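You operate a simulated robot arm through the tools that you are given. There is no shell and no other tool.

You run a simulated robot arm. Do the job below in one go: nothing can be reset, and whatever is moved stays where it is left.

JOB
Push the transfer drawer shut. Fetch the green marker and stand it on the bench by the stirrer. Open the top freezer drawer, put the white two-dot cold pack on the counter top by the side hatch away in the inside of the top freezer drawer and shut the drawer again. Take the mix vial on the bench by the stirrer and put it away on the pipette bench. Put the one-dot beaker in the sink bowl. Put the green beaker in the sink bowl. Put the blue tip strip on the counter top by the side hatch away on the wash side of the sink top. Turn the limit dial to 10 c. Put the two-hole block on the thawing bench. Take the teal wipe pad and leave it on the bench behind the grey open box. Lift the white cool box lid open. Do these in any order. Set down upright: green marker, mix vial, one-dot beaker, green beaker, two-hole block.
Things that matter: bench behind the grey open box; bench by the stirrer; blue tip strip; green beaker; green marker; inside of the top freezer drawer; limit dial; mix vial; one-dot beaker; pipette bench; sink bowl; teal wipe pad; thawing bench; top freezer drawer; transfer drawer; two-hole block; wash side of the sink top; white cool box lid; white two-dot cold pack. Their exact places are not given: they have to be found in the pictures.

The check looks at the end state, three seconds after you hand in, the way a careful person would. Anything else that was tipped, shoved, dropped, spilled or broken makes it a failure. A push-on lid holds only when it is set on centred and level and pressed home; a screw cap is set on level and turned clockwise until tight.

ROBOT AND FRAMES
A 6-joint arm with a four-finger gripper on a trunk, on a base that moves. Base frame: it is fixed to the floor where the robot stands at the start and does not move with it; the origin is under the middle of the robot, x ahead of it, y to its left, z up. Units: cm, rad, N and s.
With the tool pointing down near the work surface it reaches from about 10 to 62 cm from the robot's upright axis, wherever it stands. Its first joint turns from -2.897 to 2.897 rad. Places, roughly: bench behind the grey open box [-100, -370, 80]; bench by the stirrer (26x24 cm) [-80, 162, 80]; blue tip strip (6x2x5 cm) [110, 90, 80]; green beaker (7x7x9 cm) [-90, 230, 80]; green marker [100, 125, 100]; inside of the top freezer drawer [-80, -300, 40]; limit dial [110, 70, 90]; mix vial [-75, 150, 75]; one-dot beaker [-100, 150, 75]; pipette bench [-90, -180, 80]; sink bowl [-90, 260, 60]; teal wipe pad (9x6x6 cm) [140, -560, 80]; thawing bench (30x24 cm) [84, -188, 80]; top freezer drawer [-70, -300, 50]; transfer drawer [70, -350, 60]; two-hole block [125, -450, 75]; wash side of the sink top [-80, 220, 80]; white cool box lid [80, -120, 100]; white two-dot cold pack [100, 100, 75]. Payload 3.43 kg.
Tool frame: the origin (TCP) lies between the finger pads and is the grasp point; the fingertips stand 3 cm ahead of it; z points along the fingers, y is the line along which they close. The gripper opens to 12 cm; its body begins 8.5 cm behind the TCP.
Orientation is that of the tool frame in the base frame, as [roll, pitch, yaw] about the fixed x, y, z axes, in that order (R = Rz(yaw) Ry(pitch) Rx(roll)). With the fingers straight down and closing along the base's y, the tool's x points along the base's -x, its y along +y and its z along -z.

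CONTROLS
- The arm moves only by the tool apply_moves. Its argument "motion" is a list of rows, each a list of 3 entries, a list of its own where there are three numbers: the shift along the tool's x, y, z in units of 500 mm (1.0 is 500 mm), then the turn, a rotation vector about the tool's x, y, z in units of 60 degrees (1.0 is 60 degrees), then the finger opening in cm, from 0 to 12. In form: [[[x, y, z], [rx, ry, rz], hand], ...]. A call has 1 to 20 rows; each row is the pose to reach, as a shift and turn from the pose commanded when the call began, along the tool's axes at that moment. A call with a number of a shift or a turn outside -1 to 1 is refused whole. Rows are played at 5 a second. More than 5 cm and 0.15 rad between two rows, or a gripper value outside its range, and nothing of the call is played. Where a pose cannot be reached the arm comes as near as it can. A force on the tool above 40 N (or 10 N above the force at the start of the call, whichever is more), or a blocked arm, ends the call early, and 0.2 s more pass. Each finger travels about 4 cm/s and halts on what it meets, pressing with about 40 N; the grip force reading is that of the motor and also rises with nothing between the fingers. The clock runs only during rows and for 0.2 s after the last one: add rows that repeat a pose to give the fingers time. It gives the time, the measured TCP pose, the force on the tool (base axes), the opening and the grip force at its end, in the units of the frame above (readings bear some noise), with the torque about the TCP (base axes, N m) and any sound that the robot's microphone picked up.
- Cameras (640 x 400 px; columns grow to the right, rows downward): "scene" is now at [6.28, 12.42, 167.79]; the picture's right is [-0.18, -0.98, 0.00], its down [-0.63, 0.11, -0.77] and it looks along [0.76, -0.14, -0.64] (base axes); focal length 251 px, centre (320, 200). "wrist" rides on the gripper at [7.1, -1.7, -12] in the tool frame; the picture's right is [0.23, 0.97, 0.00], its down [-0.81, 0.19, -0.55] and it looks along [-0.54, 0.13, 0.83] (tool axes); focal length 275 px, centre (320, 200).
- capture(camera): a new picture of that camera. It takes no simulated time.
- raise_lower(by): moves the trunk up (or, below 0, down) by that many cm; the arm and the scene camera ride with it, the base frame stays. It gives what a move gives, with no picture.
- base_move(legs): drives the robot by 1 to 6 legs, each [ahead, left, turn to the left] in cm, cm and rad, along the robot's own axes; the way and the turn of a leg run together, so that a leg with both is an arc; at most 150 cm and 3.142 rad a leg. The arm and the cameras ride along, it lands a little off, and it stops where it bumps. It gives what a move gives.
- turn_head(pan, tilt): turns the head with the scene camera to pan (to the left, within 2.094 rad either way) and tilt (down, from -0.506 to 1.204), counted from straight ahead of the robot. It gives what a move gives.
- point_at(camera, pixels): for up to 12 pixels [column, row] of the newest picture of that camera ("zoom" is the newest enlarged one), the place [x, y, z] in the base frame of the surface seen there, good to about 0.2 cm. It takes no simulated time.
- inspect(camera, box): a new picture of the part [left, top, right, bottom] of that camera's present view, enlarged. It takes no simulated time.
- hand_in(): hands the job in; it is judged then, once.

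Open the gripper and draw the arm clear of the work before you hand the job in, unless the task says otherwise.

The tools are called after "Call:" by a JSON object that holds its "name" and its "arguments". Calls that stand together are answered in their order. apply_moves: Moves the arm, as the interface text tells. Its arguments: {"type":"object","properties":{"motion":{"type":"array","items":{"type":"array"}}},"required":["motion"]} The other tools are called the same way: raise_lower (by) moves the trunk up or down; base_move (legs) drives the base; turn_head (pan, tilt) turns the head that bears the scene camera; capture (camera) takes a picture; point_at (camera, pixels) gives the place of the surface under pixels of a picture; inspect (camera, box) takes an enlarged picture of a part of a camera's view; hand_in () hands the job in.

At the start:

```text
t: 0.0
tool_pos: [38.76, -12.89, 90.38]
tool_rot: [3.141, 0.001, 3.142]
ft_force: [0.5, 0.0, -0.7]
torque: [-0.02, 0.03, -0.01]
opening: 12.0
gripper_force: 0.1
trunk travel left (down, up): [-17.5, 26.5]
robot x, y, heading: [-0.04, -0.06, -0.0]
head pan, tilt (commanded): [-0.182, 0.689]
```

scene: 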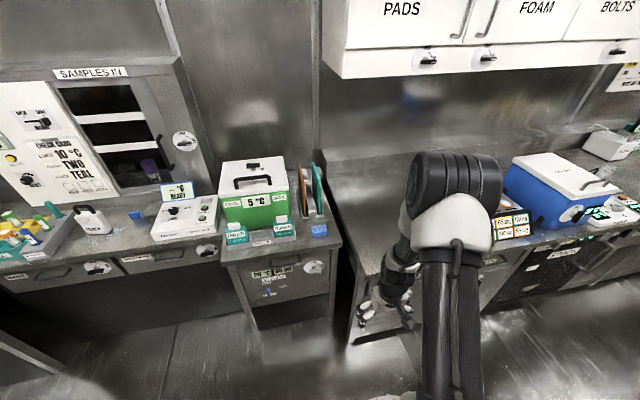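
wrist: 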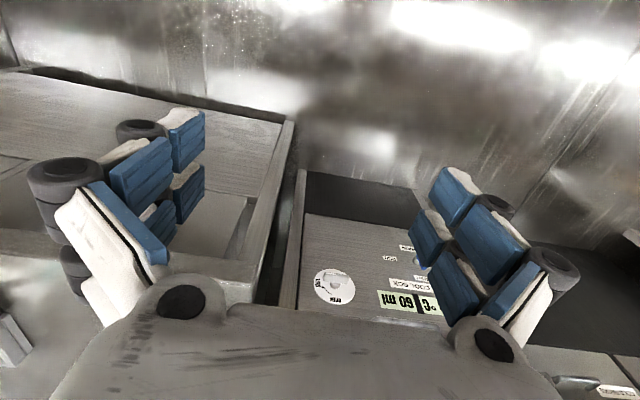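

The scene picture shows a counter to the left with a side hatch "SAMPLES IN" and a note "CHECK CARD 10 °C TWO TEAL", a green cool box and a blue/white cool box. I look around with the head first.

Call:
{"name": "turn_head", "arguments": {"pan": 0.7, "tilt": 0.5}}

Call:
{"name": "capture", "arguments": {"camera": "scene"}}

```text
t: 1.2
tool_pos: [38.84, -12.92, 90.28]
tool_rot: [-3.141, 0.0, 3.141]
ft_force: [0.4, -0.9, 0.0]
torque: [0.01, -0.01, 0.01]
opening: 12.02
gripper_force: 0.1
trunk travel left (down, up): [-17.5, 26.5]
robot x, y, heading: [-0.06, -0.02, 0.0]
head pan, tilt (commanded): [0.7, 0.499]
```

```text
taken
```

scene: 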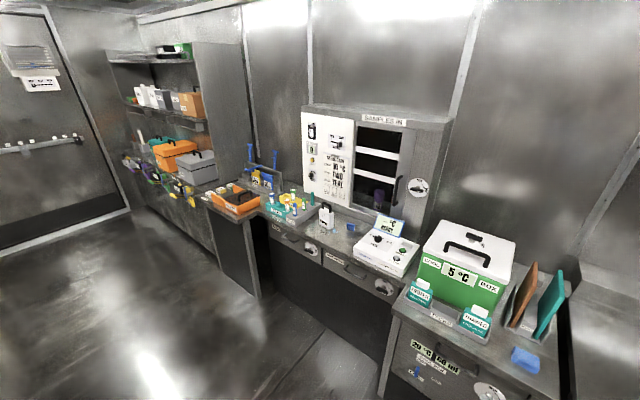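

The hatch counter spans from the green cool box (465,270) to the orange tray at (235,200). I zoom in on the counter for detail and continue panning left.

Call:
{"name": "inspect", "arguments": {"camera": "scene", "box": [180, 90, 440, 300]}}

Call:
{"name": "inspect", "arguments": {"camera": "scene", "box": [290, 90, 430, 220]}}

Call:
{"name": "turn_head", "arguments": {"pan": 1.6, "tilt": 0.5}}

Call:
{"name": "capture", "arguments": {"camera": "scene"}}

Call:
{"name": "turn_head", "arguments": {"pan": 2.094, "tilt": 0.6}}

Call:
{"name": "capture", "arguments": {"camera": "scene"}}

Call:
{"name": "turn_head", "arguments": {"pan": -1.0, "tilt": 0.5}}

Call:
{"name": "capture", "arguments": {"camera": "scene"}}

Call:
{"name": "turn_head", "arguments": {"pan": -2.0, "tilt": 0.5}}

Call:
{"name": "capture", "arguments": {"camera": "scene"}}

```text
1.90 times, centred on (310, 195) of scene
```

zoom: 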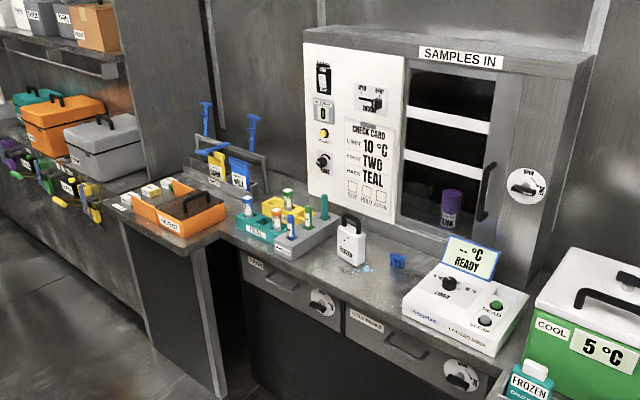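

```text
3.08 times, centred on (360, 155) of scene
```

zoom: 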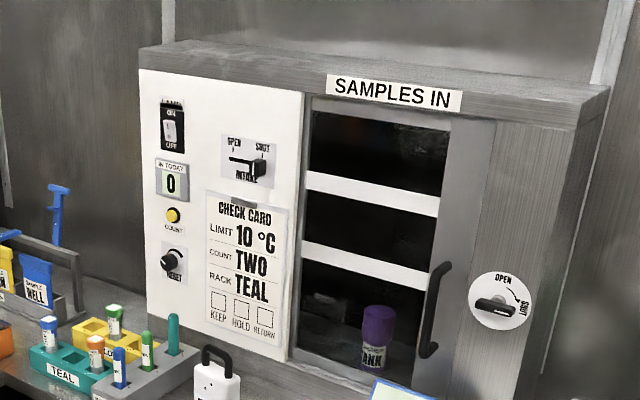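

```text
t: 2.4
tool_pos: [38.77, -12.94, 90.39]
tool_rot: [-3.141, -0.001, -3.141]
ft_force: [0.9, 0.4, 0.2]
torque: [0.01, -0.06, 0.03]
opening: 11.99
gripper_force: 0.1
trunk travel left (down, up): [-17.5, 26.5]
robot x, y, heading: [0.44, 0.05, -0.001]
head pan, tilt (commanded): [1.6, 0.499]
```

```text
taken
```

scene: 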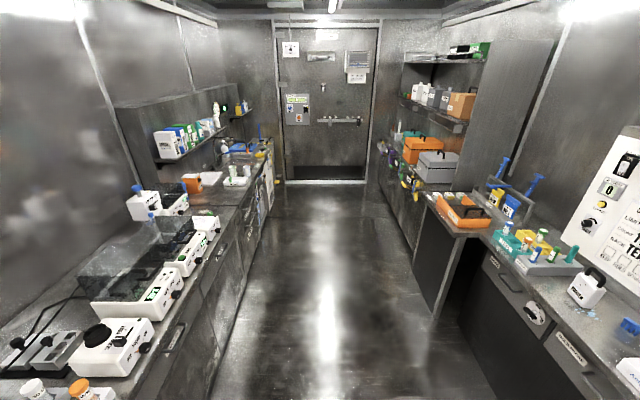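

```text
t: 3.3
tool_pos: [38.82, -12.8, 90.27]
tool_rot: [-3.14, 0.001, 3.141]
ft_force: [-0.1, -0.2, -0.1]
torque: [-0.05, -0.04, 0.01]
opening: 12.0
gripper_force: 0.0
trunk travel left (down, up): [-17.5, 26.5]
robot x, y, heading: [0.27, 0.14, 0.001]
head pan, tilt (commanded): [2.094, 0.6]
```

```text
taken
```

scene: 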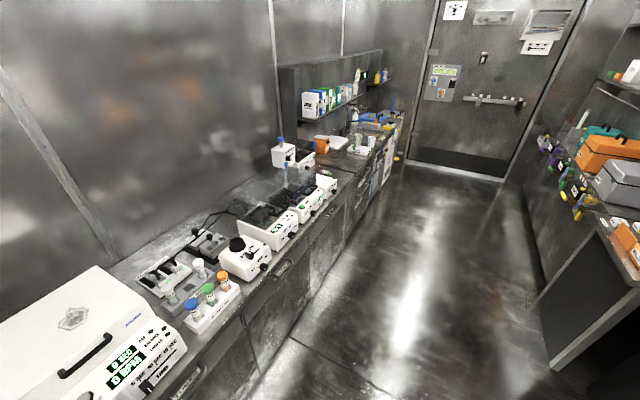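

```text
t: 6.0
tool_pos: [38.86, -12.9, 90.31]
tool_rot: [3.142, 0.0, 3.141]
ft_force: [0.5, -0.2, 0.0]
torque: [0.0, 0.01, -0.01]
opening: 11.99
gripper_force: 0.1
trunk travel left (down, up): [-17.5, 26.5]
robot x, y, heading: [-0.04, 0.23, -0.006]
head pan, tilt (commanded): [-1.0, 0.499]
```

```text
taken
```

scene: 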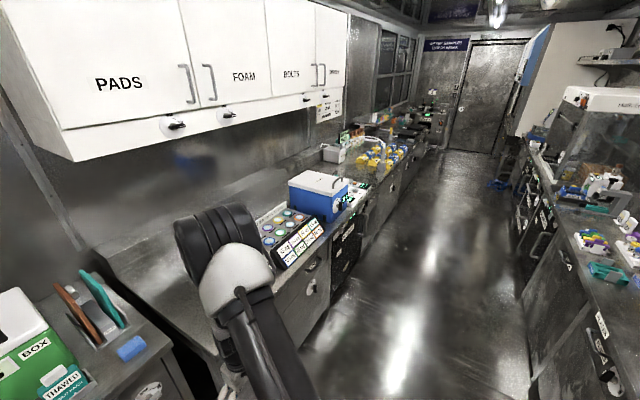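

```text
t: 7.2
tool_pos: [38.76, -12.95, 90.27]
tool_rot: [-3.14, 0.0, 3.14]
ft_force: [0.3, -1.2, -0.6]
torque: [-0.04, 0.0, 0.02]
opening: 11.99
gripper_force: 0.1
trunk travel left (down, up): [-17.5, 26.5]
robot x, y, heading: [0.05, -0.02, 0.001]
head pan, tilt (commanded): [-2.0, 0.499]
```

```text
taken
```

scene: 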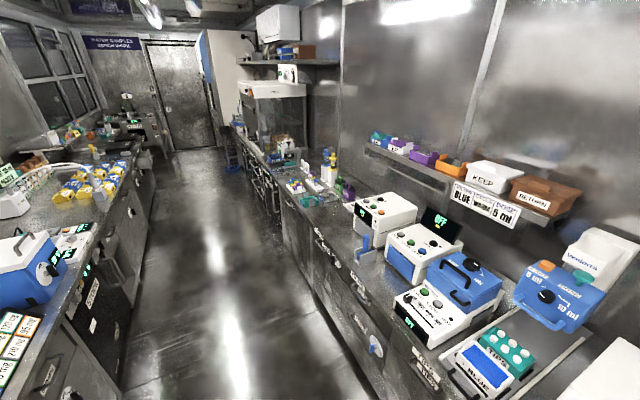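

The corridor runs along y with benches on both sides. I turn the head back to the hatch counter and measure the counter's edges and items.

Call:
{"name": "turn_head", "arguments": {"pan": 0.9, "tilt": 0.5}}

Call:
{"name": "capture", "arguments": {"camera": "scene"}}

```text
t: 9.8
tool_pos: [38.81, -12.84, 90.38]
tool_rot: [-3.142, -0.001, -3.141]
ft_force: [-0.5, 0.5, -0.6]
torque: [-0.01, -0.05, -0.02]
opening: 11.98
gripper_force: 0.1
trunk travel left (down, up): [-17.5, 26.5]
robot x, y, heading: [0.38, 0.3, -0.003]
head pan, tilt (commanded): [0.901, 0.499]
```

```text
taken
```

scene: 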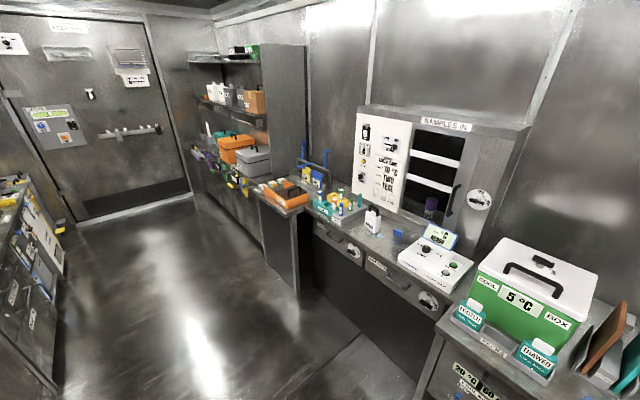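

I measure the counter edges, the white cold pack (371,220), blue strip (397,232), limit-dial unit (435,255), and green marker area (355,205).

Call:
{"name": "point_at", "arguments": {"camera": "scene", "pixels": [[371, 222], [397, 233], [425, 257], [395, 290], [320, 235], [287, 210], [365, 245], [440, 335], [520, 262], [342, 210], [359, 199], [300, 300]]}}

Call:
{"name": "inspect", "arguments": {"camera": "scene", "box": [250, 140, 400, 240]}}

Call:
{"name": "inspect", "arguments": {"camera": "scene", "box": [370, 210, 500, 310]}}

```text
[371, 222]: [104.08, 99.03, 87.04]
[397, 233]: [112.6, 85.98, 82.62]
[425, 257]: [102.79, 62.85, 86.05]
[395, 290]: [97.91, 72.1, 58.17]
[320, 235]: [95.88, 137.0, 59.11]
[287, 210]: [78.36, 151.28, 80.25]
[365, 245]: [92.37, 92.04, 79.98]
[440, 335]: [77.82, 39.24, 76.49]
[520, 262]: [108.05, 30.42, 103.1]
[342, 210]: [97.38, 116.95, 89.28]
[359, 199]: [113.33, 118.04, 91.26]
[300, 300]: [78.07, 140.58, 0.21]
```

```text
4.00 times, centred on (325, 190) of scene
```

zoom: 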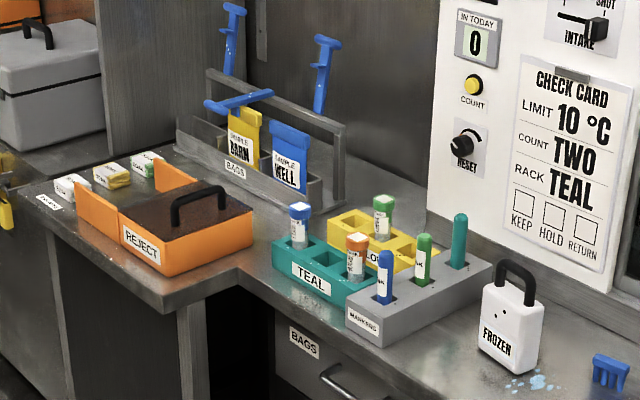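

```text
4.00 times, centred on (435, 260) of scene
```

zoom: 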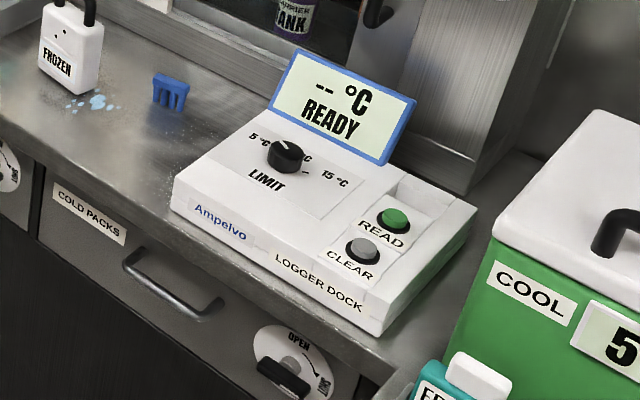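

The markers rack holds blue, green (middle) and teal markers, the two-dot white FROZEN pack at (104,99), the blue strip at (112.6,86) and the limit dial on the logger dock. I raise the arm and drive left along the counter.

Call:
{"name": "apply_moves", "arguments": {"motion": [[[0, 0, -0.1], [0, 0, 0], 12], [[0, 0, -0.2], [0, 0, 0], 12], [[0, 0, -0.3], [0, 0, 0], 12], [[0, 0, -0.4], [0, 0, 0], 12], [[0, 0, -0.4], [0, 0, 0], 12]]}}

Call:
{"name": "base_move", "arguments": {"legs": [[0, 90, 0], [35, 0, 0]]}}

Call:
{"name": "turn_head", "arguments": {"pan": 0, "tilt": 0.9}}

Call:
{"name": "capture", "arguments": {"camera": "scene"}}

Call:
{"name": "capture", "arguments": {"camera": "wrist"}}

```text
t: 11.0
tool_pos: [38.82, -12.89, 110.46]
tool_rot: [3.139, -0.001, 3.141]
ft_force: [0.6, -0.2, -1.1]
torque: [-0.02, 0.01, 0.03]
opening: 12.03
gripper_force: 0.1
trunk travel left (down, up): [-17.5, 26.5]
robot x, y, heading: [-0.45, -0.39, 0.001]
head pan, tilt (commanded): [0.901, 0.499]
```

```text
t: 17.6
tool_pos: [74.19, 77.64, 110.49]
tool_rot: [-3.142, 0.0, 3.135]
ft_force: [0.6, 0.8, 0.1]
torque: [0.01, 0.05, 0.0]
opening: 12.0
gripper_force: 0.0
trunk travel left (down, up): [-17.5, 26.5]
robot x, y, heading: [35.46, 90.8, -0.006]
head pan, tilt (commanded): [0.901, 0.499]
```

```text
t: 18.8
tool_pos: [74.05, 77.57, 110.5]
tool_rot: [3.141, 0.0, 3.135]
ft_force: [-0.6, -0.6, 0.1]
torque: [0.0, -0.03, 0.01]
opening: 12.02
gripper_force: 0.0
trunk travel left (down, up): [-17.5, 26.5]
robot x, y, heading: [35.45, 90.72, -0.013]
head pan, tilt (commanded): [0.0, 0.901]
```

```text
taken
```

scene: 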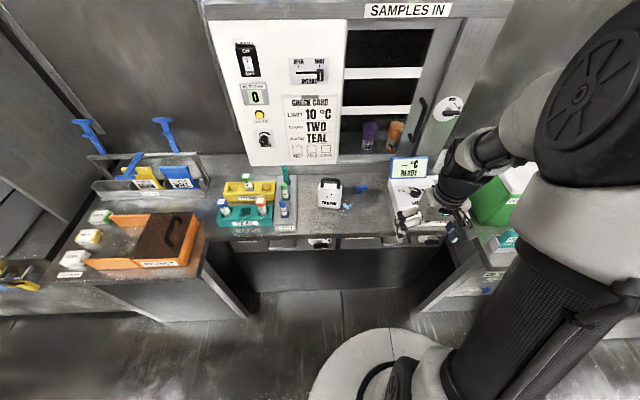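

```text
taken
```

wrist: 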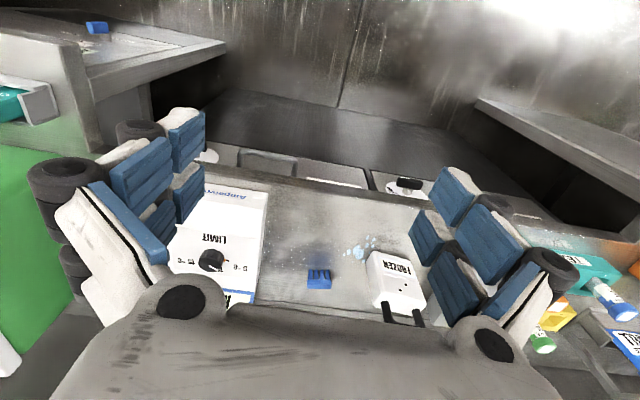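

I check the base's disk extent (355,340), the marker positions and other items in this picture.

Call:
{"name": "point_at", "arguments": {"camera": "scene", "pixels": [[390, 332], [330, 365], [320, 235], [285, 180], [285, 192], [284, 210], [362, 188], [330, 190], [280, 238], [405, 195], [225, 190], [330, 203]]}}

Call:
{"name": "inspect", "arguments": {"camera": "scene", "box": [200, 140, 440, 260]}}

```text
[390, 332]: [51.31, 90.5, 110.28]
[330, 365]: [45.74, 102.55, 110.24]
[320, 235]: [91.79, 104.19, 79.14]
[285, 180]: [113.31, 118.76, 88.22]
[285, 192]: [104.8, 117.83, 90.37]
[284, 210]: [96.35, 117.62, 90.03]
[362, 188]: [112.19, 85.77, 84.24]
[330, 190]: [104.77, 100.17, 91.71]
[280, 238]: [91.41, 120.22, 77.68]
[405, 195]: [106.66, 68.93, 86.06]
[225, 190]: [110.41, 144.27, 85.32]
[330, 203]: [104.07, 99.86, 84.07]
```

```text
2.67 times, centred on (320, 200) of scene
```

zoom: 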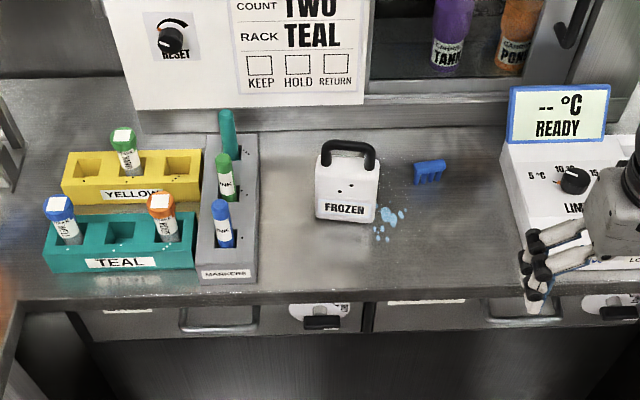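

The dial lies at the dock near zoomed pixel (575,180). I zoom in more closely on the dock.

Call:
{"name": "inspect", "arguments": {"camera": "scene", "box": [380, 150, 450, 200]}}

Call:
{"name": "point_at", "arguments": {"camera": "zoom", "pixels": [[320, 300], [320, 250], [200, 300], [250, 350], [420, 300]]}}

Call:
{"name": "inspect", "arguments": {"camera": "wrist", "box": [160, 170, 280, 310]}}

```text
8.00 times, centred on (415, 175) of scene
```

zoom: 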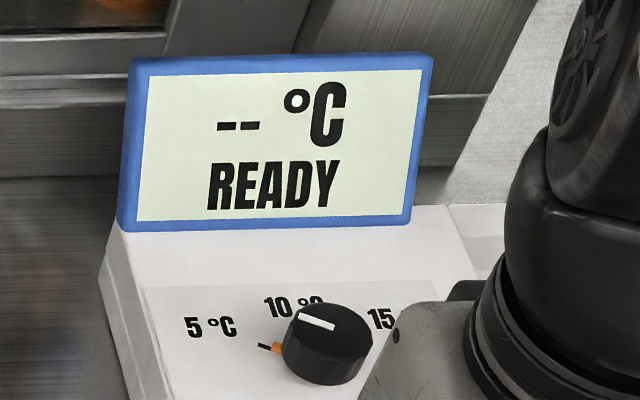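

```text
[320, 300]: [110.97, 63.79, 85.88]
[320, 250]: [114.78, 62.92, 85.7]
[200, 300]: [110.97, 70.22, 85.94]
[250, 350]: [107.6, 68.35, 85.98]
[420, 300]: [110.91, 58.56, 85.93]
```

```text
2.86 times, centred on (220, 240) of wrist
```

zoom: 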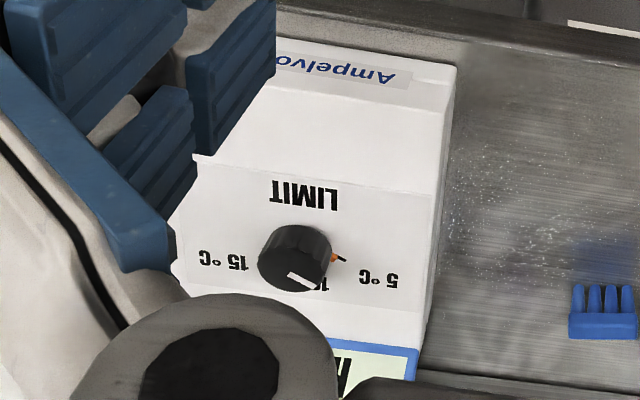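

The dock's top is level at z≈85.9 with the knob around (108.5,64). Before going closer I look down at the robot's own base to judge clearance to the counter.

Call:
{"name": "turn_head", "arguments": {"pan": 0.6, "tilt": 1.2}}

Call:
{"name": "capture", "arguments": {"camera": "scene"}}

```text
t: 19.8
tool_pos: [74.18, 77.61, 110.45]
tool_rot: [-3.141, 0.0, 3.134]
ft_force: [-0.7, -0.1, 0.3]
torque: [0.01, 0.02, -0.01]
opening: 11.99
gripper_force: 0.0
trunk travel left (down, up): [-17.5, 26.5]
robot x, y, heading: [35.11, 90.9, -0.006]
head pan, tilt (commanded): [0.6, 1.201]
```

```text
taken
```

scene: 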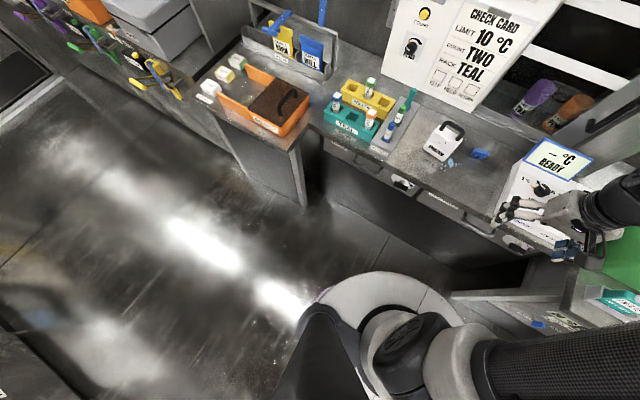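

The base stays hidden under the shoulder disk, so its radius is small (<30 cm). I drive to about (54,78), facing the dock.

Call:
{"name": "base_move", "arguments": {"legs": [[18.5, -13, 0]]}}

Call:
{"name": "turn_head", "arguments": {"pan": 0, "tilt": 0.9}}

Call:
{"name": "capture", "arguments": {"camera": "scene"}}

Call:
{"name": "capture", "arguments": {"camera": "wrist"}}

```text
t: 21.6
tool_pos: [92.67, 64.45, 110.41]
tool_rot: [3.141, 0.001, 3.134]
ft_force: [0.4, -0.3, -0.3]
torque: [-0.01, 0.0, 0.01]
opening: 11.98
gripper_force: 0.1
trunk travel left (down, up): [-17.5, 26.5]
robot x, y, heading: [53.68, 77.9, -0.006]
head pan, tilt (commanded): [0.6, 1.201]
```

```text
t: 22.6
tool_pos: [92.64, 64.76, 110.5]
tool_rot: [-3.141, 0.001, 3.135]
ft_force: [0.3, 0.2, -0.2]
torque: [-0.01, 0.03, 0.01]
opening: 12.02
gripper_force: 0.1
trunk travel left (down, up): [-17.5, 26.5]
robot x, y, heading: [54.09, 77.56, -0.006]
head pan, tilt (commanded): [0.0, 0.901]
```

```text
taken
```

scene: 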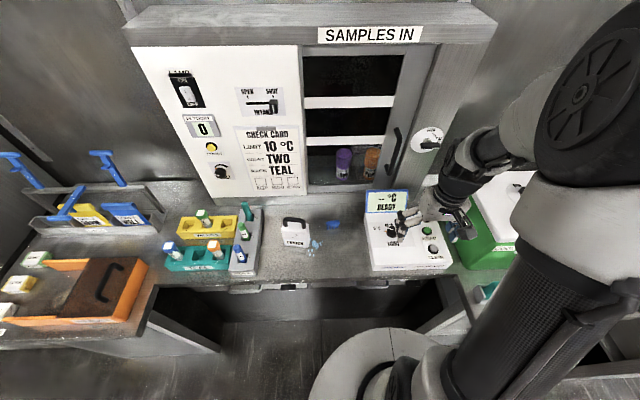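

```text
taken
```

wrist: 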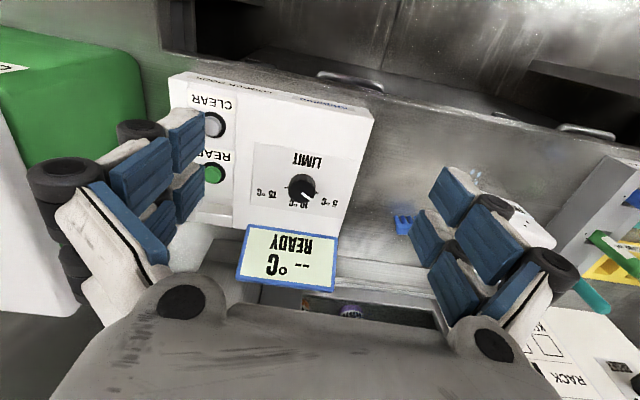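

The wrist picture shows the limit dial at (303,187) between the fingers. I zoom on it and measure it.

Call:
{"name": "inspect", "arguments": {"camera": "wrist", "box": [250, 140, 370, 220]}}

Call:
{"name": "point_at", "arguments": {"camera": "wrist", "pixels": [[303, 183], [295, 180], [310, 180], [302, 193], [285, 170], [330, 200], [270, 194], [302, 205], [240, 270], [335, 230]]}}

```text
5.00 times, centred on (310, 180) of wrist
```

zoom: 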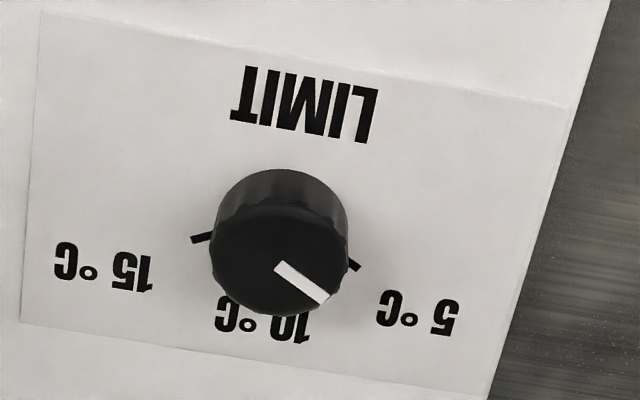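

```text
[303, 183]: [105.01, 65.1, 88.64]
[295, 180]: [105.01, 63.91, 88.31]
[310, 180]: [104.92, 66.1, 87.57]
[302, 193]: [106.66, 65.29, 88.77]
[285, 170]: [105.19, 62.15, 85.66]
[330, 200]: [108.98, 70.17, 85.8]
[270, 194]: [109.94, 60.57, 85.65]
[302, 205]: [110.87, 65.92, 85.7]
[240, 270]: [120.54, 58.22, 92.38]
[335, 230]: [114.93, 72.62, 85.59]
```

Ticks show for 5 °C at zoom (355,265) and 15 °C at (200,237), with the pointer from (282,268) to (322,297). I measure these precisely.

Call:
{"name": "point_at", "arguments": {"camera": "zoom", "pixels": [[355, 264], [200, 237], [280, 267], [324, 298], [212, 260], [345, 270], [277, 210], [277, 310], [264, 325], [275, 260], [212, 240], [347, 220]]}}

```text
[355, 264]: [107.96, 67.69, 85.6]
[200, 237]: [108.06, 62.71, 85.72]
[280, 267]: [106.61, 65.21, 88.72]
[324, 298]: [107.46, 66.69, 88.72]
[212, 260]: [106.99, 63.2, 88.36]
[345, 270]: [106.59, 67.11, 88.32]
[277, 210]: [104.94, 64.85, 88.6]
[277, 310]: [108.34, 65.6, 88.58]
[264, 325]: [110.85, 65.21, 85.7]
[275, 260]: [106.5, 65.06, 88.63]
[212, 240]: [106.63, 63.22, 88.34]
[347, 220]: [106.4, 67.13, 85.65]
```

The knob's centre is at (106.6, 65.15), top z≈88.7; pointer at 60° (on the 5 °C tick) and 10 °C lies straight toward +x, so I need a 60° clockwise turn. I move above the knob with the hand pre-turned 30° the other way.

Call:
{"name": "apply_moves", "arguments": {"motion": [[[-0.07, 0.0032, 0.0525], [0, 0, -0.125], 9], [[-0.14, 0.0064, 0.105], [0, 0, -0.25], 7], [[-0.21, 0.0096, 0.1575], [0, 0, -0.375], 7], [[-0.279, 0.0128, 0.21], [0, 0, -0.5], 7], [[-0.279, 0.0128, 0.21], [0, 0, -0.5], 7], [[-0.279, 0.0128, 0.21], [0, 0, -0.5], 7]]}}

Call:
{"name": "capture", "arguments": {"camera": "wrist"}}

Call:
{"name": "capture", "arguments": {"camera": "scene"}}

```text
t: 23.9
tool_pos: [106.45, 65.16, 100.02]
tool_rot: [3.141, 0.0, -2.623]
ft_force: [0.2, -0.3, -0.2]
torque: [0.0, 0.01, -0.01]
opening: 6.98
gripper_force: 0.0
trunk travel left (down, up): [-17.5, 26.5]
robot x, y, heading: [53.89, 77.76, -0.01]
head pan, tilt (commanded): [0.0, 0.901]
```

```text
taken
```

wrist: 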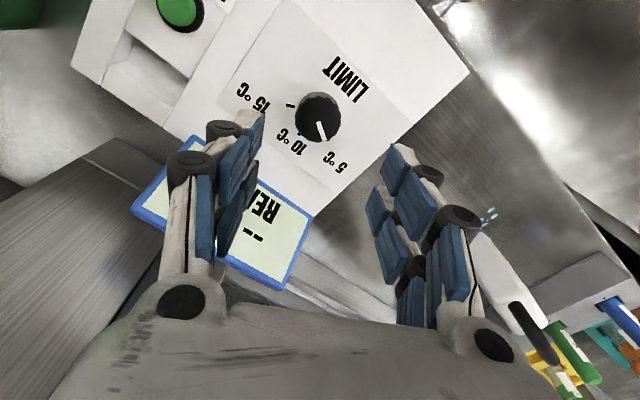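

```text
taken
```

scene: 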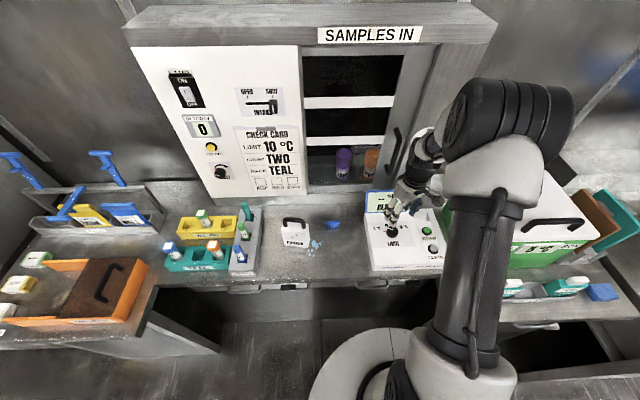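

The knob is at (318,113) in the wrist view between the fingers. I verify its place before going down.

Call:
{"name": "point_at", "arguments": {"camera": "wrist", "pixels": [[300, 118], [336, 118], [318, 97], [318, 138], [318, 118], [289, 106], [325, 135]]}}

```text
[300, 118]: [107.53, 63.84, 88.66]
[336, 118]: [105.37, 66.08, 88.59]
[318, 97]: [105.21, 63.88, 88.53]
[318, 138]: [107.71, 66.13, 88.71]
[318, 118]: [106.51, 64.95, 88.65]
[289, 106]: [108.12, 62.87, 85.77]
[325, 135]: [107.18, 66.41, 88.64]
```

Centre (106.46, 64.98); hand is within 0.2 cm. I go down to z=89.6 and close on the knob.

Call:
{"name": "apply_moves", "arguments": {"motion": [[[0.001, -0.002, 0.07], [0, 0, 0], 7], [[0.0018, -0.0031, 0.14], [0, 0, 0], 7], [[0.0018, -0.0031, 0.19], [0, 0, 0], 7], [[0.0018, -0.0031, 0.208], [0, 0, 0], 7], [[0.0018, -0.0031, 0.208], [0, 0, 0], 7], [[0.0018, -0.0031, 0.208], [0, 0, 0], 3], [[0.0018, -0.0031, 0.208], [0, 0, 0], 3], [[0.0018, -0.0031, 0.208], [0, 0, 0], 3], [[0.0018, -0.0031, 0.208], [0, 0, 0], 3]]}}

Call:
{"name": "capture", "arguments": {"camera": "wrist"}}

```text
t: 25.9
tool_pos: [106.35, 65.08, 89.66]
tool_rot: [3.139, 0.0, -2.626]
ft_force: [0.3, 1.8, -1.3]
torque: [0.13, 0.0, -0.03]
opening: 3.87
gripper_force: 42.6
trunk travel left (down, up): [-17.5, 26.5]
robot x, y, heading: [53.97, 77.62, -0.004]
head pan, tilt (commanded): [0.0, 0.901]
```

```text
taken
```

wrist: 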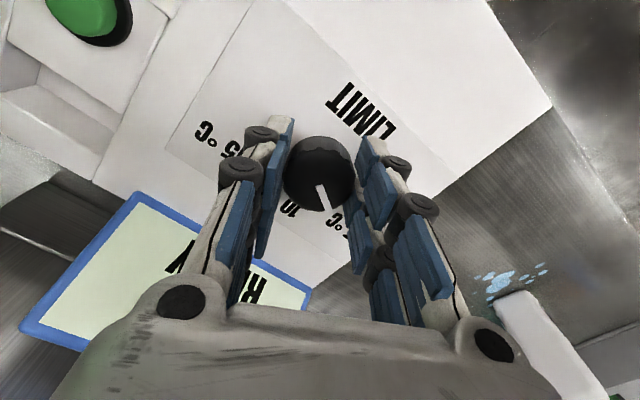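

The fingers hold the knob (opening 3.87). I turn it clockwise by 60° (about tool z).

Call:
{"name": "apply_moves", "arguments": {"motion": [[[0, 0, 0], [0, 0, 0.125], 3], [[0, 0, 0], [0, 0, 0.25], 3], [[0, 0, 0], [0, 0, 0.375], 3], [[0, 0, 0], [0, 0, 0.5], 3], [[0, 0, 0], [0, 0, 0.625], 3], [[0, 0, 0], [0, 0, 0.75], 3], [[0, 0, 0], [0, 0, 0.875], 3], [[0, 0, 0], [0, 0, 1.0], 3], [[0, 0, 0], [0, 0, 1.0], 3], [[0, 0, 0], [0, 0, 1.0], 3]]}}

Call:
{"name": "inspect", "arguments": {"camera": "wrist", "box": [200, 60, 440, 280]}}

```text
t: 28.1
tool_pos: [106.27, 65.31, 89.6]
tool_rot: [-3.139, -0.001, 2.61]
ft_force: [-3.6, 26.2, 3.1]
torque: [1.41, 0.77, 0.06]
opening: 3.87
gripper_force: 44.7
trunk travel left (down, up): [-17.5, 26.5]
robot x, y, heading: [53.47, 77.62, -0.01]
head pan, tilt (commanded): [0.0, 0.901]
```

```text
1.82 times, centred on (320, 170) of wrist
```

zoom: 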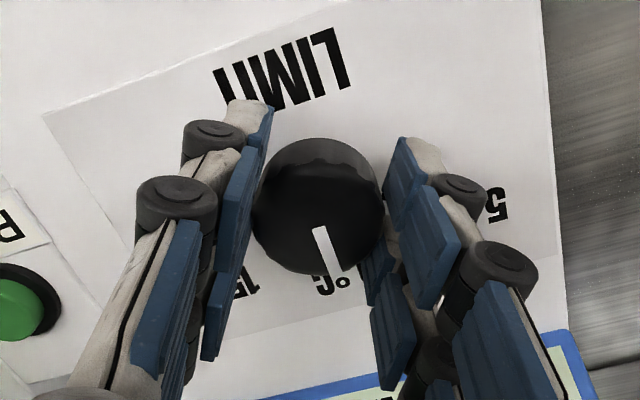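

The pointer now points to about 10 °C. I open, rise, and check the pointer from above.

Call:
{"name": "apply_moves", "arguments": {"motion": [[[0, 0, 0], [0, 0, 0], 6.5], [[0, 0, 0], [0, 0, 0], 6.5], [[0, 0, 0], [0, 0, 0], 6.5], [[0, 0, -0.05], [0, 0, 0], 6.5], [[0, 0, -0.13], [0, 0, 0], 6.5], [[0, 0, -0.21], [0, 0, -0.125], 6.5], [[0, 0, -0.29], [0, 0, -0.25], 6.5], [[0, 0, -0.29], [0, 0, -0.375], 6.5], [[0, 0, -0.29], [0, 0, -0.5], 6.5], [[0, 0, -0.29], [0, 0, -0.5], 6.5]]}}

Call:
{"name": "capture", "arguments": {"camera": "wrist"}}

Call:
{"name": "inspect", "arguments": {"camera": "wrist", "box": [260, 70, 380, 150]}}

```text
t: 30.4
tool_pos: [106.41, 65.08, 104.02]
tool_rot: [3.14, 0.0, 3.136]
ft_force: [0.2, -1.0, -0.2]
torque: [0.02, 0.03, 0.0]
opening: 6.53
gripper_force: 0.1
trunk travel left (down, up): [-17.5, 26.5]
robot x, y, heading: [54.04, 77.88, -0.003]
head pan, tilt (commanded): [0.0, 0.901]
```

```text
taken
```

wrist: 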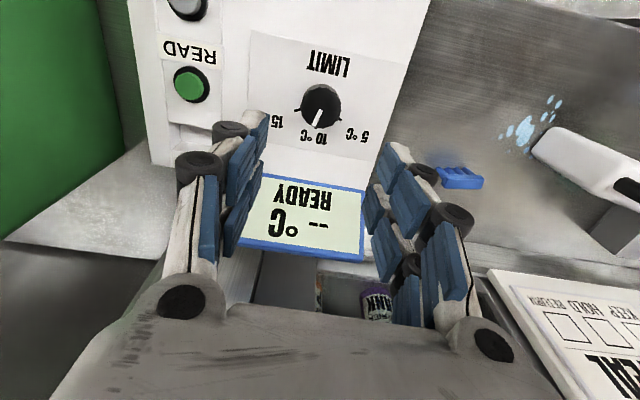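

```text
5.00 times, centred on (320, 110) of wrist
```

zoom: 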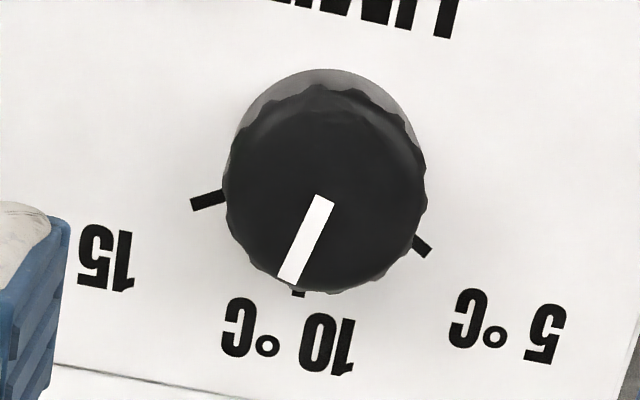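

I measure the pointer ends (320,200)/(288,280) and the 10 °C tick (299,294).

Call:
{"name": "point_at", "arguments": {"camera": "zoom", "pixels": [[320, 203], [289, 278], [299, 295], [208, 200], [424, 247], [228, 190], [424, 190], [325, 100], [325, 288]]}}

```text
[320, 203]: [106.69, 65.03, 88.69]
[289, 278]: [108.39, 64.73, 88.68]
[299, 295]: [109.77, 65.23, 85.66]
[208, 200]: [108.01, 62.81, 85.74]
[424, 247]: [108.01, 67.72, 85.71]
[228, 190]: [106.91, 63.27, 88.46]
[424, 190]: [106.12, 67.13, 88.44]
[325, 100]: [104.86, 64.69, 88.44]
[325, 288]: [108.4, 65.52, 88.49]
```

The pointer is about 10° past the 10 °C tick. I re-grip the knob and turn back about 10.5°.

Call:
{"name": "apply_moves", "arguments": {"motion": [[[-0.0028, 0.0024, 0.09], [0, 0, 0], 6.5], [[-0.0028, 0.0024, 0.18], [0, 0, 0], 6.5], [[-0.0028, 0.0024, 0.26], [0, 0, 0], 6.5], [[-0.0028, 0.0024, 0.288], [0, 0, 0], 6.5], [[-0.0028, 0.0024, 0.288], [0, 0, 0], 6.5], [[-0.0028, 0.0024, 0.288], [0, 0, 0], 3], [[-0.0028, 0.0024, 0.288], [0, 0, 0], 3], [[-0.0028, 0.0024, 0.288], [0, 0, 0], 3], [[-0.0028, 0.0024, 0.288], [0, 0, 0], 3]]}}

Call:
{"name": "inspect", "arguments": {"camera": "wrist", "box": [240, 100, 400, 240]}}

Call:
{"name": "apply_moves", "arguments": {"motion": [[[0, 0, 0], [0, 0, -0.09], 3], [[0, 0, 0], [0, 0, -0.175], 3], [[0, 0, 0], [0, 0, -0.175], 3], [[0, 0, 0], [0, 0, -0.175], 3]]}}

Call:
{"name": "apply_moves", "arguments": {"motion": [[[0, 0, 0], [0, 0, 0], 6.5], [[0, 0, 0], [0, 0, 0], 6.5], [[0, 0, 0], [0, 0, 0], 6.5], [[0, 0, -0.05], [0, 0, 0], 6.5], [[0, 0, -0.13], [0, 0, 0], 6.5], [[0, 0, -0.21], [0, 0, 0.09], 6.5], [[0, 0, -0.29], [0, 0, 0.175], 6.5], [[0, 0, -0.29], [0, 0, 0.175], 6.5]]}}

Call:
{"name": "inspect", "arguments": {"camera": "wrist", "box": [260, 70, 380, 150]}}

```text
t: 32.4
tool_pos: [106.61, 65.2, 89.72]
tool_rot: [-3.141, 0.0, 3.135]
ft_force: [0.7, 5.8, -1.0]
torque: [0.32, -0.14, 0.01]
opening: 3.86
gripper_force: 44.6
trunk travel left (down, up): [-17.5, 26.5]
robot x, y, heading: [53.86, 77.82, -0.008]
head pan, tilt (commanded): [0.0, 0.901]
```

```text
2.86 times, centred on (320, 170) of wrist
```

zoom: 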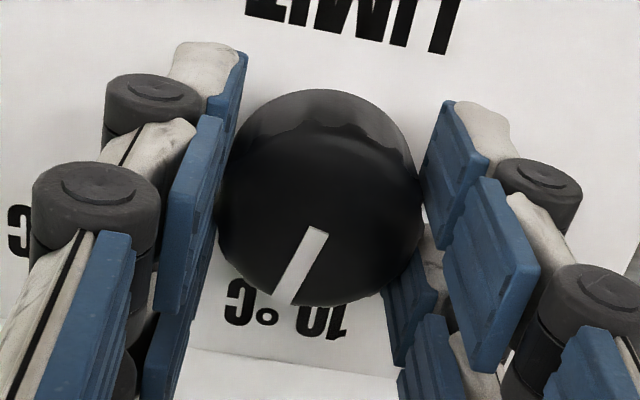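

```text
t: 33.4
tool_pos: [106.61, 65.04, 89.68]
tool_rot: [-3.141, 0.0, -2.962]
ft_force: [2.6, 6.9, -4.2]
torque: [0.21, -0.25, 0.02]
opening: 3.84
gripper_force: 45.3
trunk travel left (down, up): [-17.5, 26.5]
robot x, y, heading: [54.15, 77.55, -0.005]
head pan, tilt (commanded): [0.0, 0.901]
```

```text
t: 35.1
tool_pos: [106.65, 65.02, 104.33]
tool_rot: [3.14, -0.002, 3.134]
ft_force: [0.3, 0.3, -0.2]
torque: [0.0, -0.04, 0.01]
opening: 6.53
gripper_force: 0.0
trunk travel left (down, up): [-17.5, 26.5]
robot x, y, heading: [53.77, 77.44, -0.011]
head pan, tilt (commanded): [0.0, 0.901]
```

```text
5.00 times, centred on (320, 110) of wrist
```

zoom: 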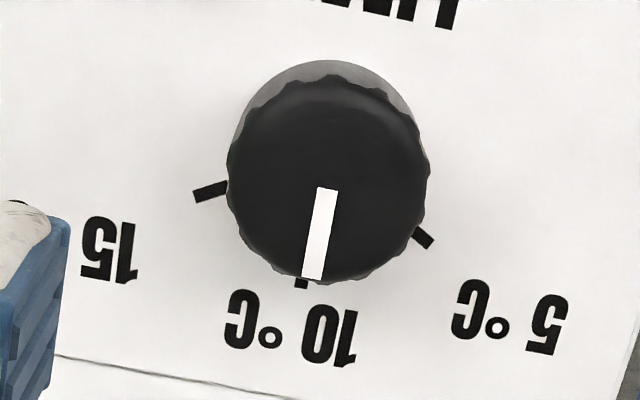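

I measure the pointer's new direction.

Call:
{"name": "point_at", "arguments": {"camera": "zoom", "pixels": [[327, 193], [313, 276], [300, 286], [210, 192], [425, 238], [230, 180], [428, 180]]}}

```text
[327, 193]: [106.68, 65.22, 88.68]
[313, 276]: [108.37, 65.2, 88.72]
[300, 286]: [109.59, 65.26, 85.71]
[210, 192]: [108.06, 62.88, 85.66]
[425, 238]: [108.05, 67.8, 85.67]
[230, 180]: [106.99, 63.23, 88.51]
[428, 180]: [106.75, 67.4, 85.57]
```

The dial is on 10 °C (pointer direction within 1°). I lift and retract, then drive left to reach the markers rack.

Call:
{"name": "apply_moves", "arguments": {"motion": [[[0.03, 0, -0.06], [0, 0, 0], 6.5], [[0.1, 0, -0.12], [0, 0, 0], 8], [[0.18, 0, -0.16], [0, 0, 0], 8]]}}

Call:
{"name": "base_move", "arguments": {"legs": [[-3, 27, 0]]}}

Call:
{"name": "capture", "arguments": {"camera": "scene"}}

Call:
{"name": "capture", "arguments": {"camera": "wrist"}}

```text
t: 36.0
tool_pos: [97.41, 65.21, 112.27]
tool_rot: [3.142, 0.002, 3.138]
ft_force: [0.8, 0.4, -0.3]
torque: [0.01, -0.07, -0.02]
opening: 8.01
gripper_force: 0.0
trunk travel left (down, up): [-17.5, 26.5]
robot x, y, heading: [53.8, 77.7, -0.006]
head pan, tilt (commanded): [0.0, 0.901]
```

```text
t: 37.9
tool_pos: [94.89, 92.14, 112.21]
tool_rot: [-3.141, 0.0, 3.134]
ft_force: [0.5, 0.9, -0.2]
torque: [0.0, 0.0, -0.02]
opening: 8.01
gripper_force: 0.2
trunk travel left (down, up): [-17.5, 26.5]
robot x, y, heading: [50.97, 104.46, -0.004]
head pan, tilt (commanded): [0.0, 0.901]
```

```text
taken
```

scene: 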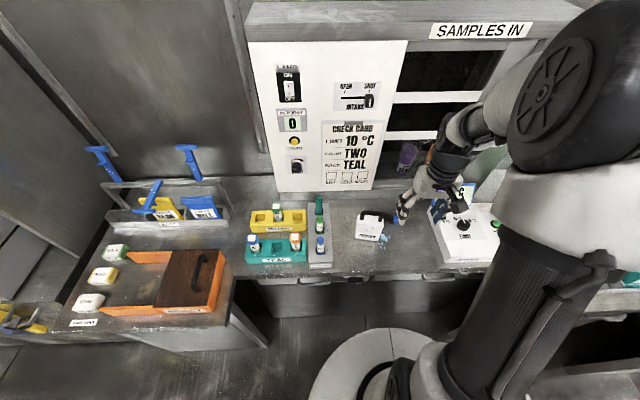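

```text
taken
```

wrist: 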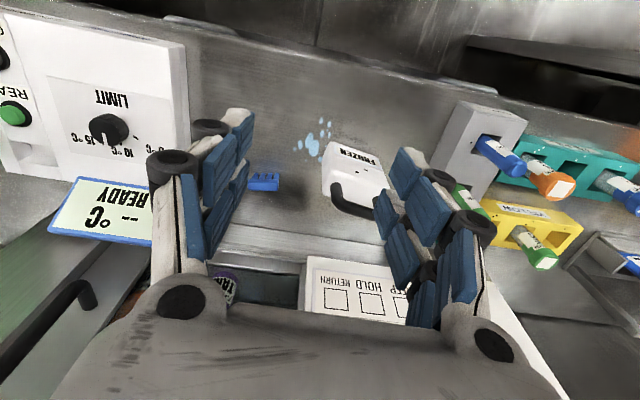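

I move the hand above the markers rack to look at the green marker from close by.

Call:
{"name": "apply_moves", "arguments": {"motion": [[[-0.02, 0.085, 0.02], [0, 0, 0], 8], [[-0.04, 0.17, 0.04], [0, 0, 0], 8], [[-0.06, 0.255, 0.06], [0, 0, 0], 8], [[-0.08, 0.34, 0.08], [0, 0, 0], 8], [[-0.1, 0.425, 0.1], [0, 0, 0], 8], [[-0.12, 0.512, 0.12], [0, 0, 0], 8], [[-0.12, 0.512, 0.12], [0, 0, 0], 8]]}}

Call:
{"name": "capture", "arguments": {"camera": "wrist"}}

```text
t: 39.5
tool_pos: [101.04, 117.69, 106.14]
tool_rot: [-3.141, -0.001, 3.135]
ft_force: [0.3, 0.2, 0.2]
torque: [0.01, -0.03, 0.0]
opening: 8.01
gripper_force: 0.0
trunk travel left (down, up): [-17.5, 26.5]
robot x, y, heading: [51.14, 104.66, -0.001]
head pan, tilt (commanded): [0.0, 0.901]
```

```text
taken
```

wrist: 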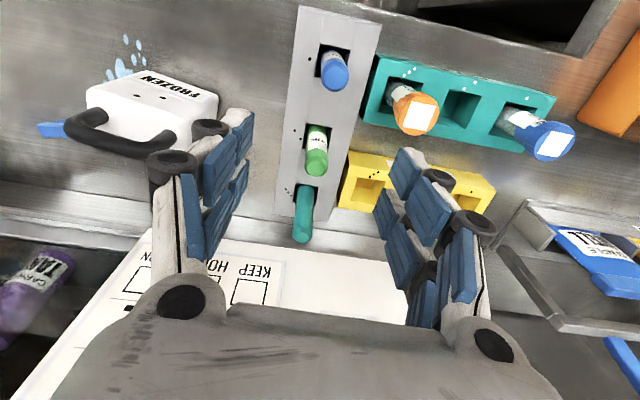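

The green marker is at (317,150) in the middle hole. I measure it and the rack.

Call:
{"name": "inspect", "arguments": {"camera": "wrist", "box": [260, 100, 380, 200]}}

Call:
{"name": "point_at", "arguments": {"camera": "wrist", "pixels": [[317, 164], [316, 150], [318, 136], [300, 140], [302, 165], [335, 155], [302, 230], [343, 85], [357, 170], [330, 60], [300, 30], [420, 110]]}}

```text
4.00 times, centred on (320, 150) of wrist
```

zoom: 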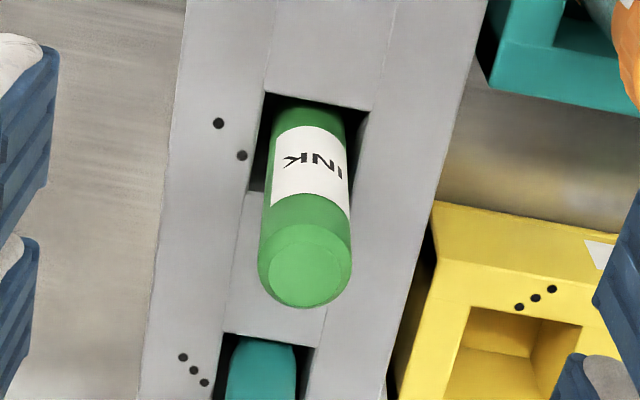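

```text
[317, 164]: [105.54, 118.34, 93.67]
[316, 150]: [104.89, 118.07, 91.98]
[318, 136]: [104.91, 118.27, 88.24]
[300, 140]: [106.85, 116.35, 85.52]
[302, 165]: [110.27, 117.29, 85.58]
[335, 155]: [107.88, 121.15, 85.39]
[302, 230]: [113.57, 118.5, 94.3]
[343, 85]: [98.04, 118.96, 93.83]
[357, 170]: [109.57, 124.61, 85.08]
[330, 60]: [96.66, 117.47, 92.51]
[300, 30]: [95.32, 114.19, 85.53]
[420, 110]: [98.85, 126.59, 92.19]
```

Marker axis ≈ (105.6,118.2), top z≈93.7, rack top z=85.5. I descend around it with a 5 cm opening and check.

Call:
{"name": "apply_moves", "arguments": {"motion": [[[-0.05, 0.006, 0.03], [0, 0, 0], 5], [[-0.0912, 0.0106, 0.09], [0, 0, 0], 5], [[-0.0912, 0.0106, 0.16], [0, 0, 0], 5], [[-0.0912, 0.0106, 0.22], [0, 0, 0], 5], [[-0.0912, 0.0106, 0.28], [0, 0, 0], 5], [[-0.0912, 0.0106, 0.317], [0, 0, 0], 5], [[-0.0912, 0.0106, 0.317], [0, 0, 0], 5]]}}

Call:
{"name": "capture", "arguments": {"camera": "wrist"}}

```text
t: 41.1
tool_pos: [105.5, 118.01, 90.22]
tool_rot: [-3.141, 0.0, 3.133]
ft_force: [-0.2, -0.5, -0.6]
torque: [0.02, 0.02, 0.03]
opening: 5.01
gripper_force: 0.0
trunk travel left (down, up): [-17.5, 26.5]
robot x, y, heading: [51.29, 104.61, -0.006]
head pan, tilt (commanded): [0.0, 0.901]
```

```text
taken
```

wrist: 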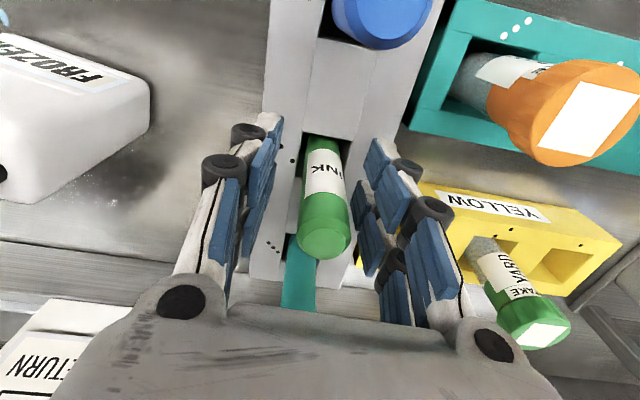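

The marker stands between the pads. I close, wait, then lift it straight out.

Call:
{"name": "apply_moves", "arguments": {"motion": [[[0, 0, 0], [0, 0, 0], 1], [[0, 0, 0], [0, 0, 0], 0], [[0, 0, 0], [0, 0, 0], 0], [[0, 0, 0], [0, 0, 0], 0], [[0, 0, 0], [0, 0, 0], 0]]}}

Call:
{"name": "apply_moves", "arguments": {"motion": [[[0, 0, -0.04], [0, 0, 0], 0], [[0, 0, -0.1], [0, 0, 0], 0], [[0, 0, -0.18], [0, 0, 0], 0], [[0, 0, -0.26], [0, 0, 0], 0], [[0, 0, -0.34], [0, 0, 0], 0], [[0, 0, -0.4], [0, 0, 0], 0]]}}

Call:
{"name": "capture", "arguments": {"camera": "wrist"}}

Call:
{"name": "capture", "arguments": {"camera": "scene"}}

```text
t: 42.3
tool_pos: [105.57, 118.2, 90.33]
tool_rot: [3.142, 0.0, 3.135]
ft_force: [0.0, 0.2, 0.3]
torque: [-0.04, 0.01, -0.03]
opening: 2.23
gripper_force: 39.6
trunk travel left (down, up): [-17.5, 26.5]
robot x, y, heading: [50.92, 104.72, -0.004]
head pan, tilt (commanded): [0.0, 0.901]
```

```text
t: 43.7
tool_pos: [105.52, 118.23, 110.42]
tool_rot: [3.141, 0.0, 3.135]
ft_force: [0.1, 0.3, 0.1]
torque: [-0.01, -0.01, 0.02]
opening: 2.23
gripper_force: 39.7
trunk travel left (down, up): [-17.5, 26.5]
robot x, y, heading: [51.15, 104.5, -0.006]
head pan, tilt (commanded): [0.0, 0.901]
```

```text
taken
```

wrist: 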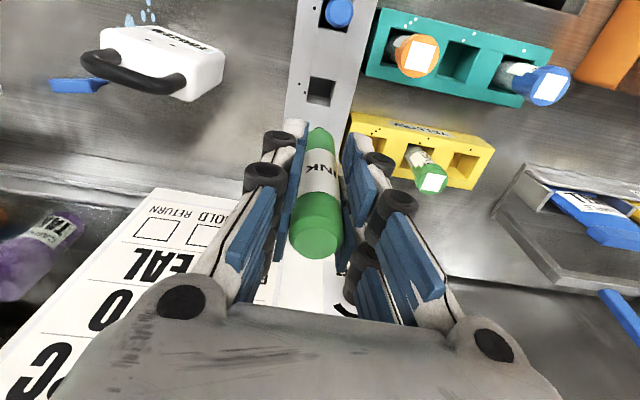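

```text
taken
```

scene: 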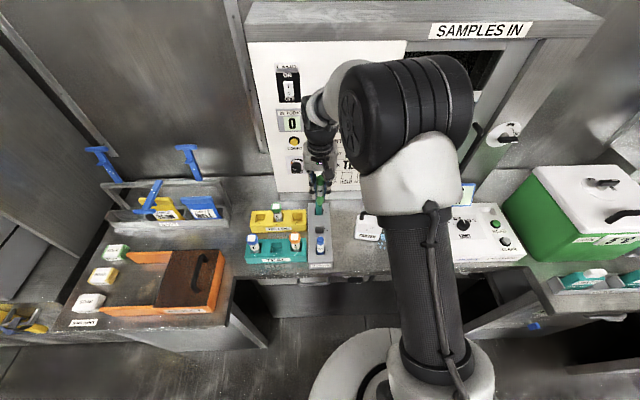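

The marker is held and clear. I measure its lower end and top relative to the TCP.

Call:
{"name": "inspect", "arguments": {"camera": "wrist", "box": [270, 110, 370, 270]}}

Call:
{"name": "point_at", "arguments": {"camera": "wrist", "pixels": [[318, 130], [317, 133], [319, 137], [318, 180], [315, 243]]}}

```text
2.50 times, centred on (320, 190) of wrist
```

zoom: 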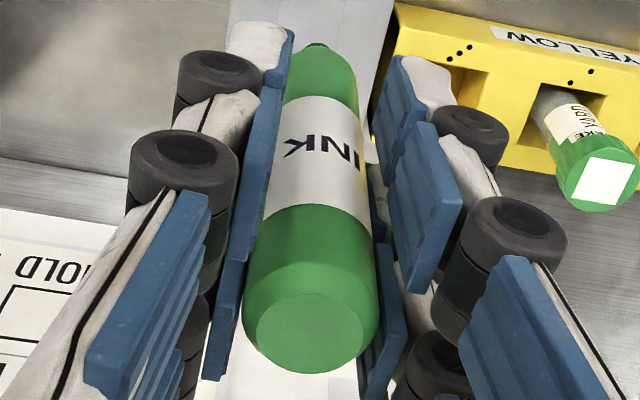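

```text
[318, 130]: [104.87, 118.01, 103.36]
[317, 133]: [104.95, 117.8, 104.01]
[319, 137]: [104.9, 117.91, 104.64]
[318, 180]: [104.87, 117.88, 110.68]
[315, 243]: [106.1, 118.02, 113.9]
```

I look at the marker's lower end from the scene camera to see what shape it stands on.

Call:
{"name": "inspect", "arguments": {"camera": "scene", "box": [290, 160, 350, 240]}}

Call:
{"name": "inspect", "arguments": {"camera": "wrist", "box": [300, 115, 340, 150]}}

```text
5.00 times, centred on (320, 200) of scene
```

zoom: 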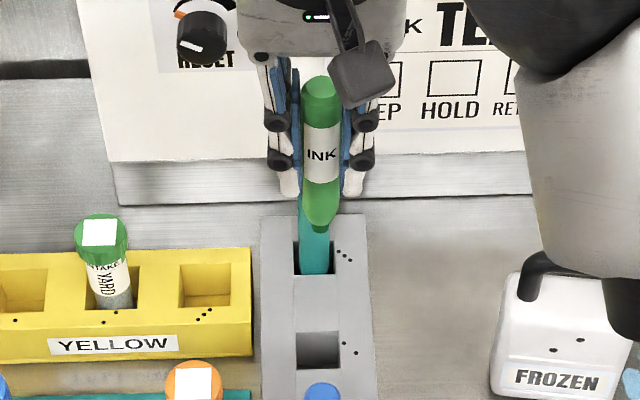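

```text
11.43 times, centred on (320, 132) of wrist
```

zoom: 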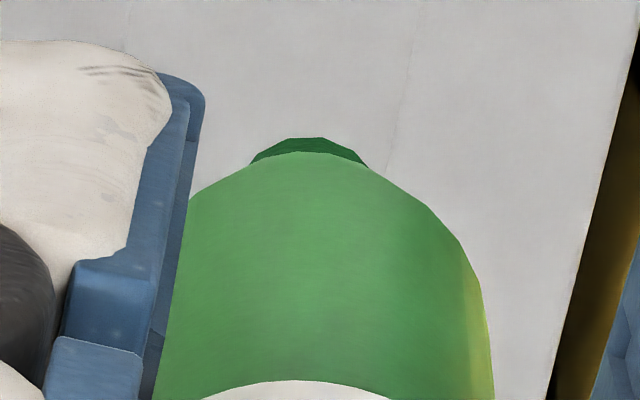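

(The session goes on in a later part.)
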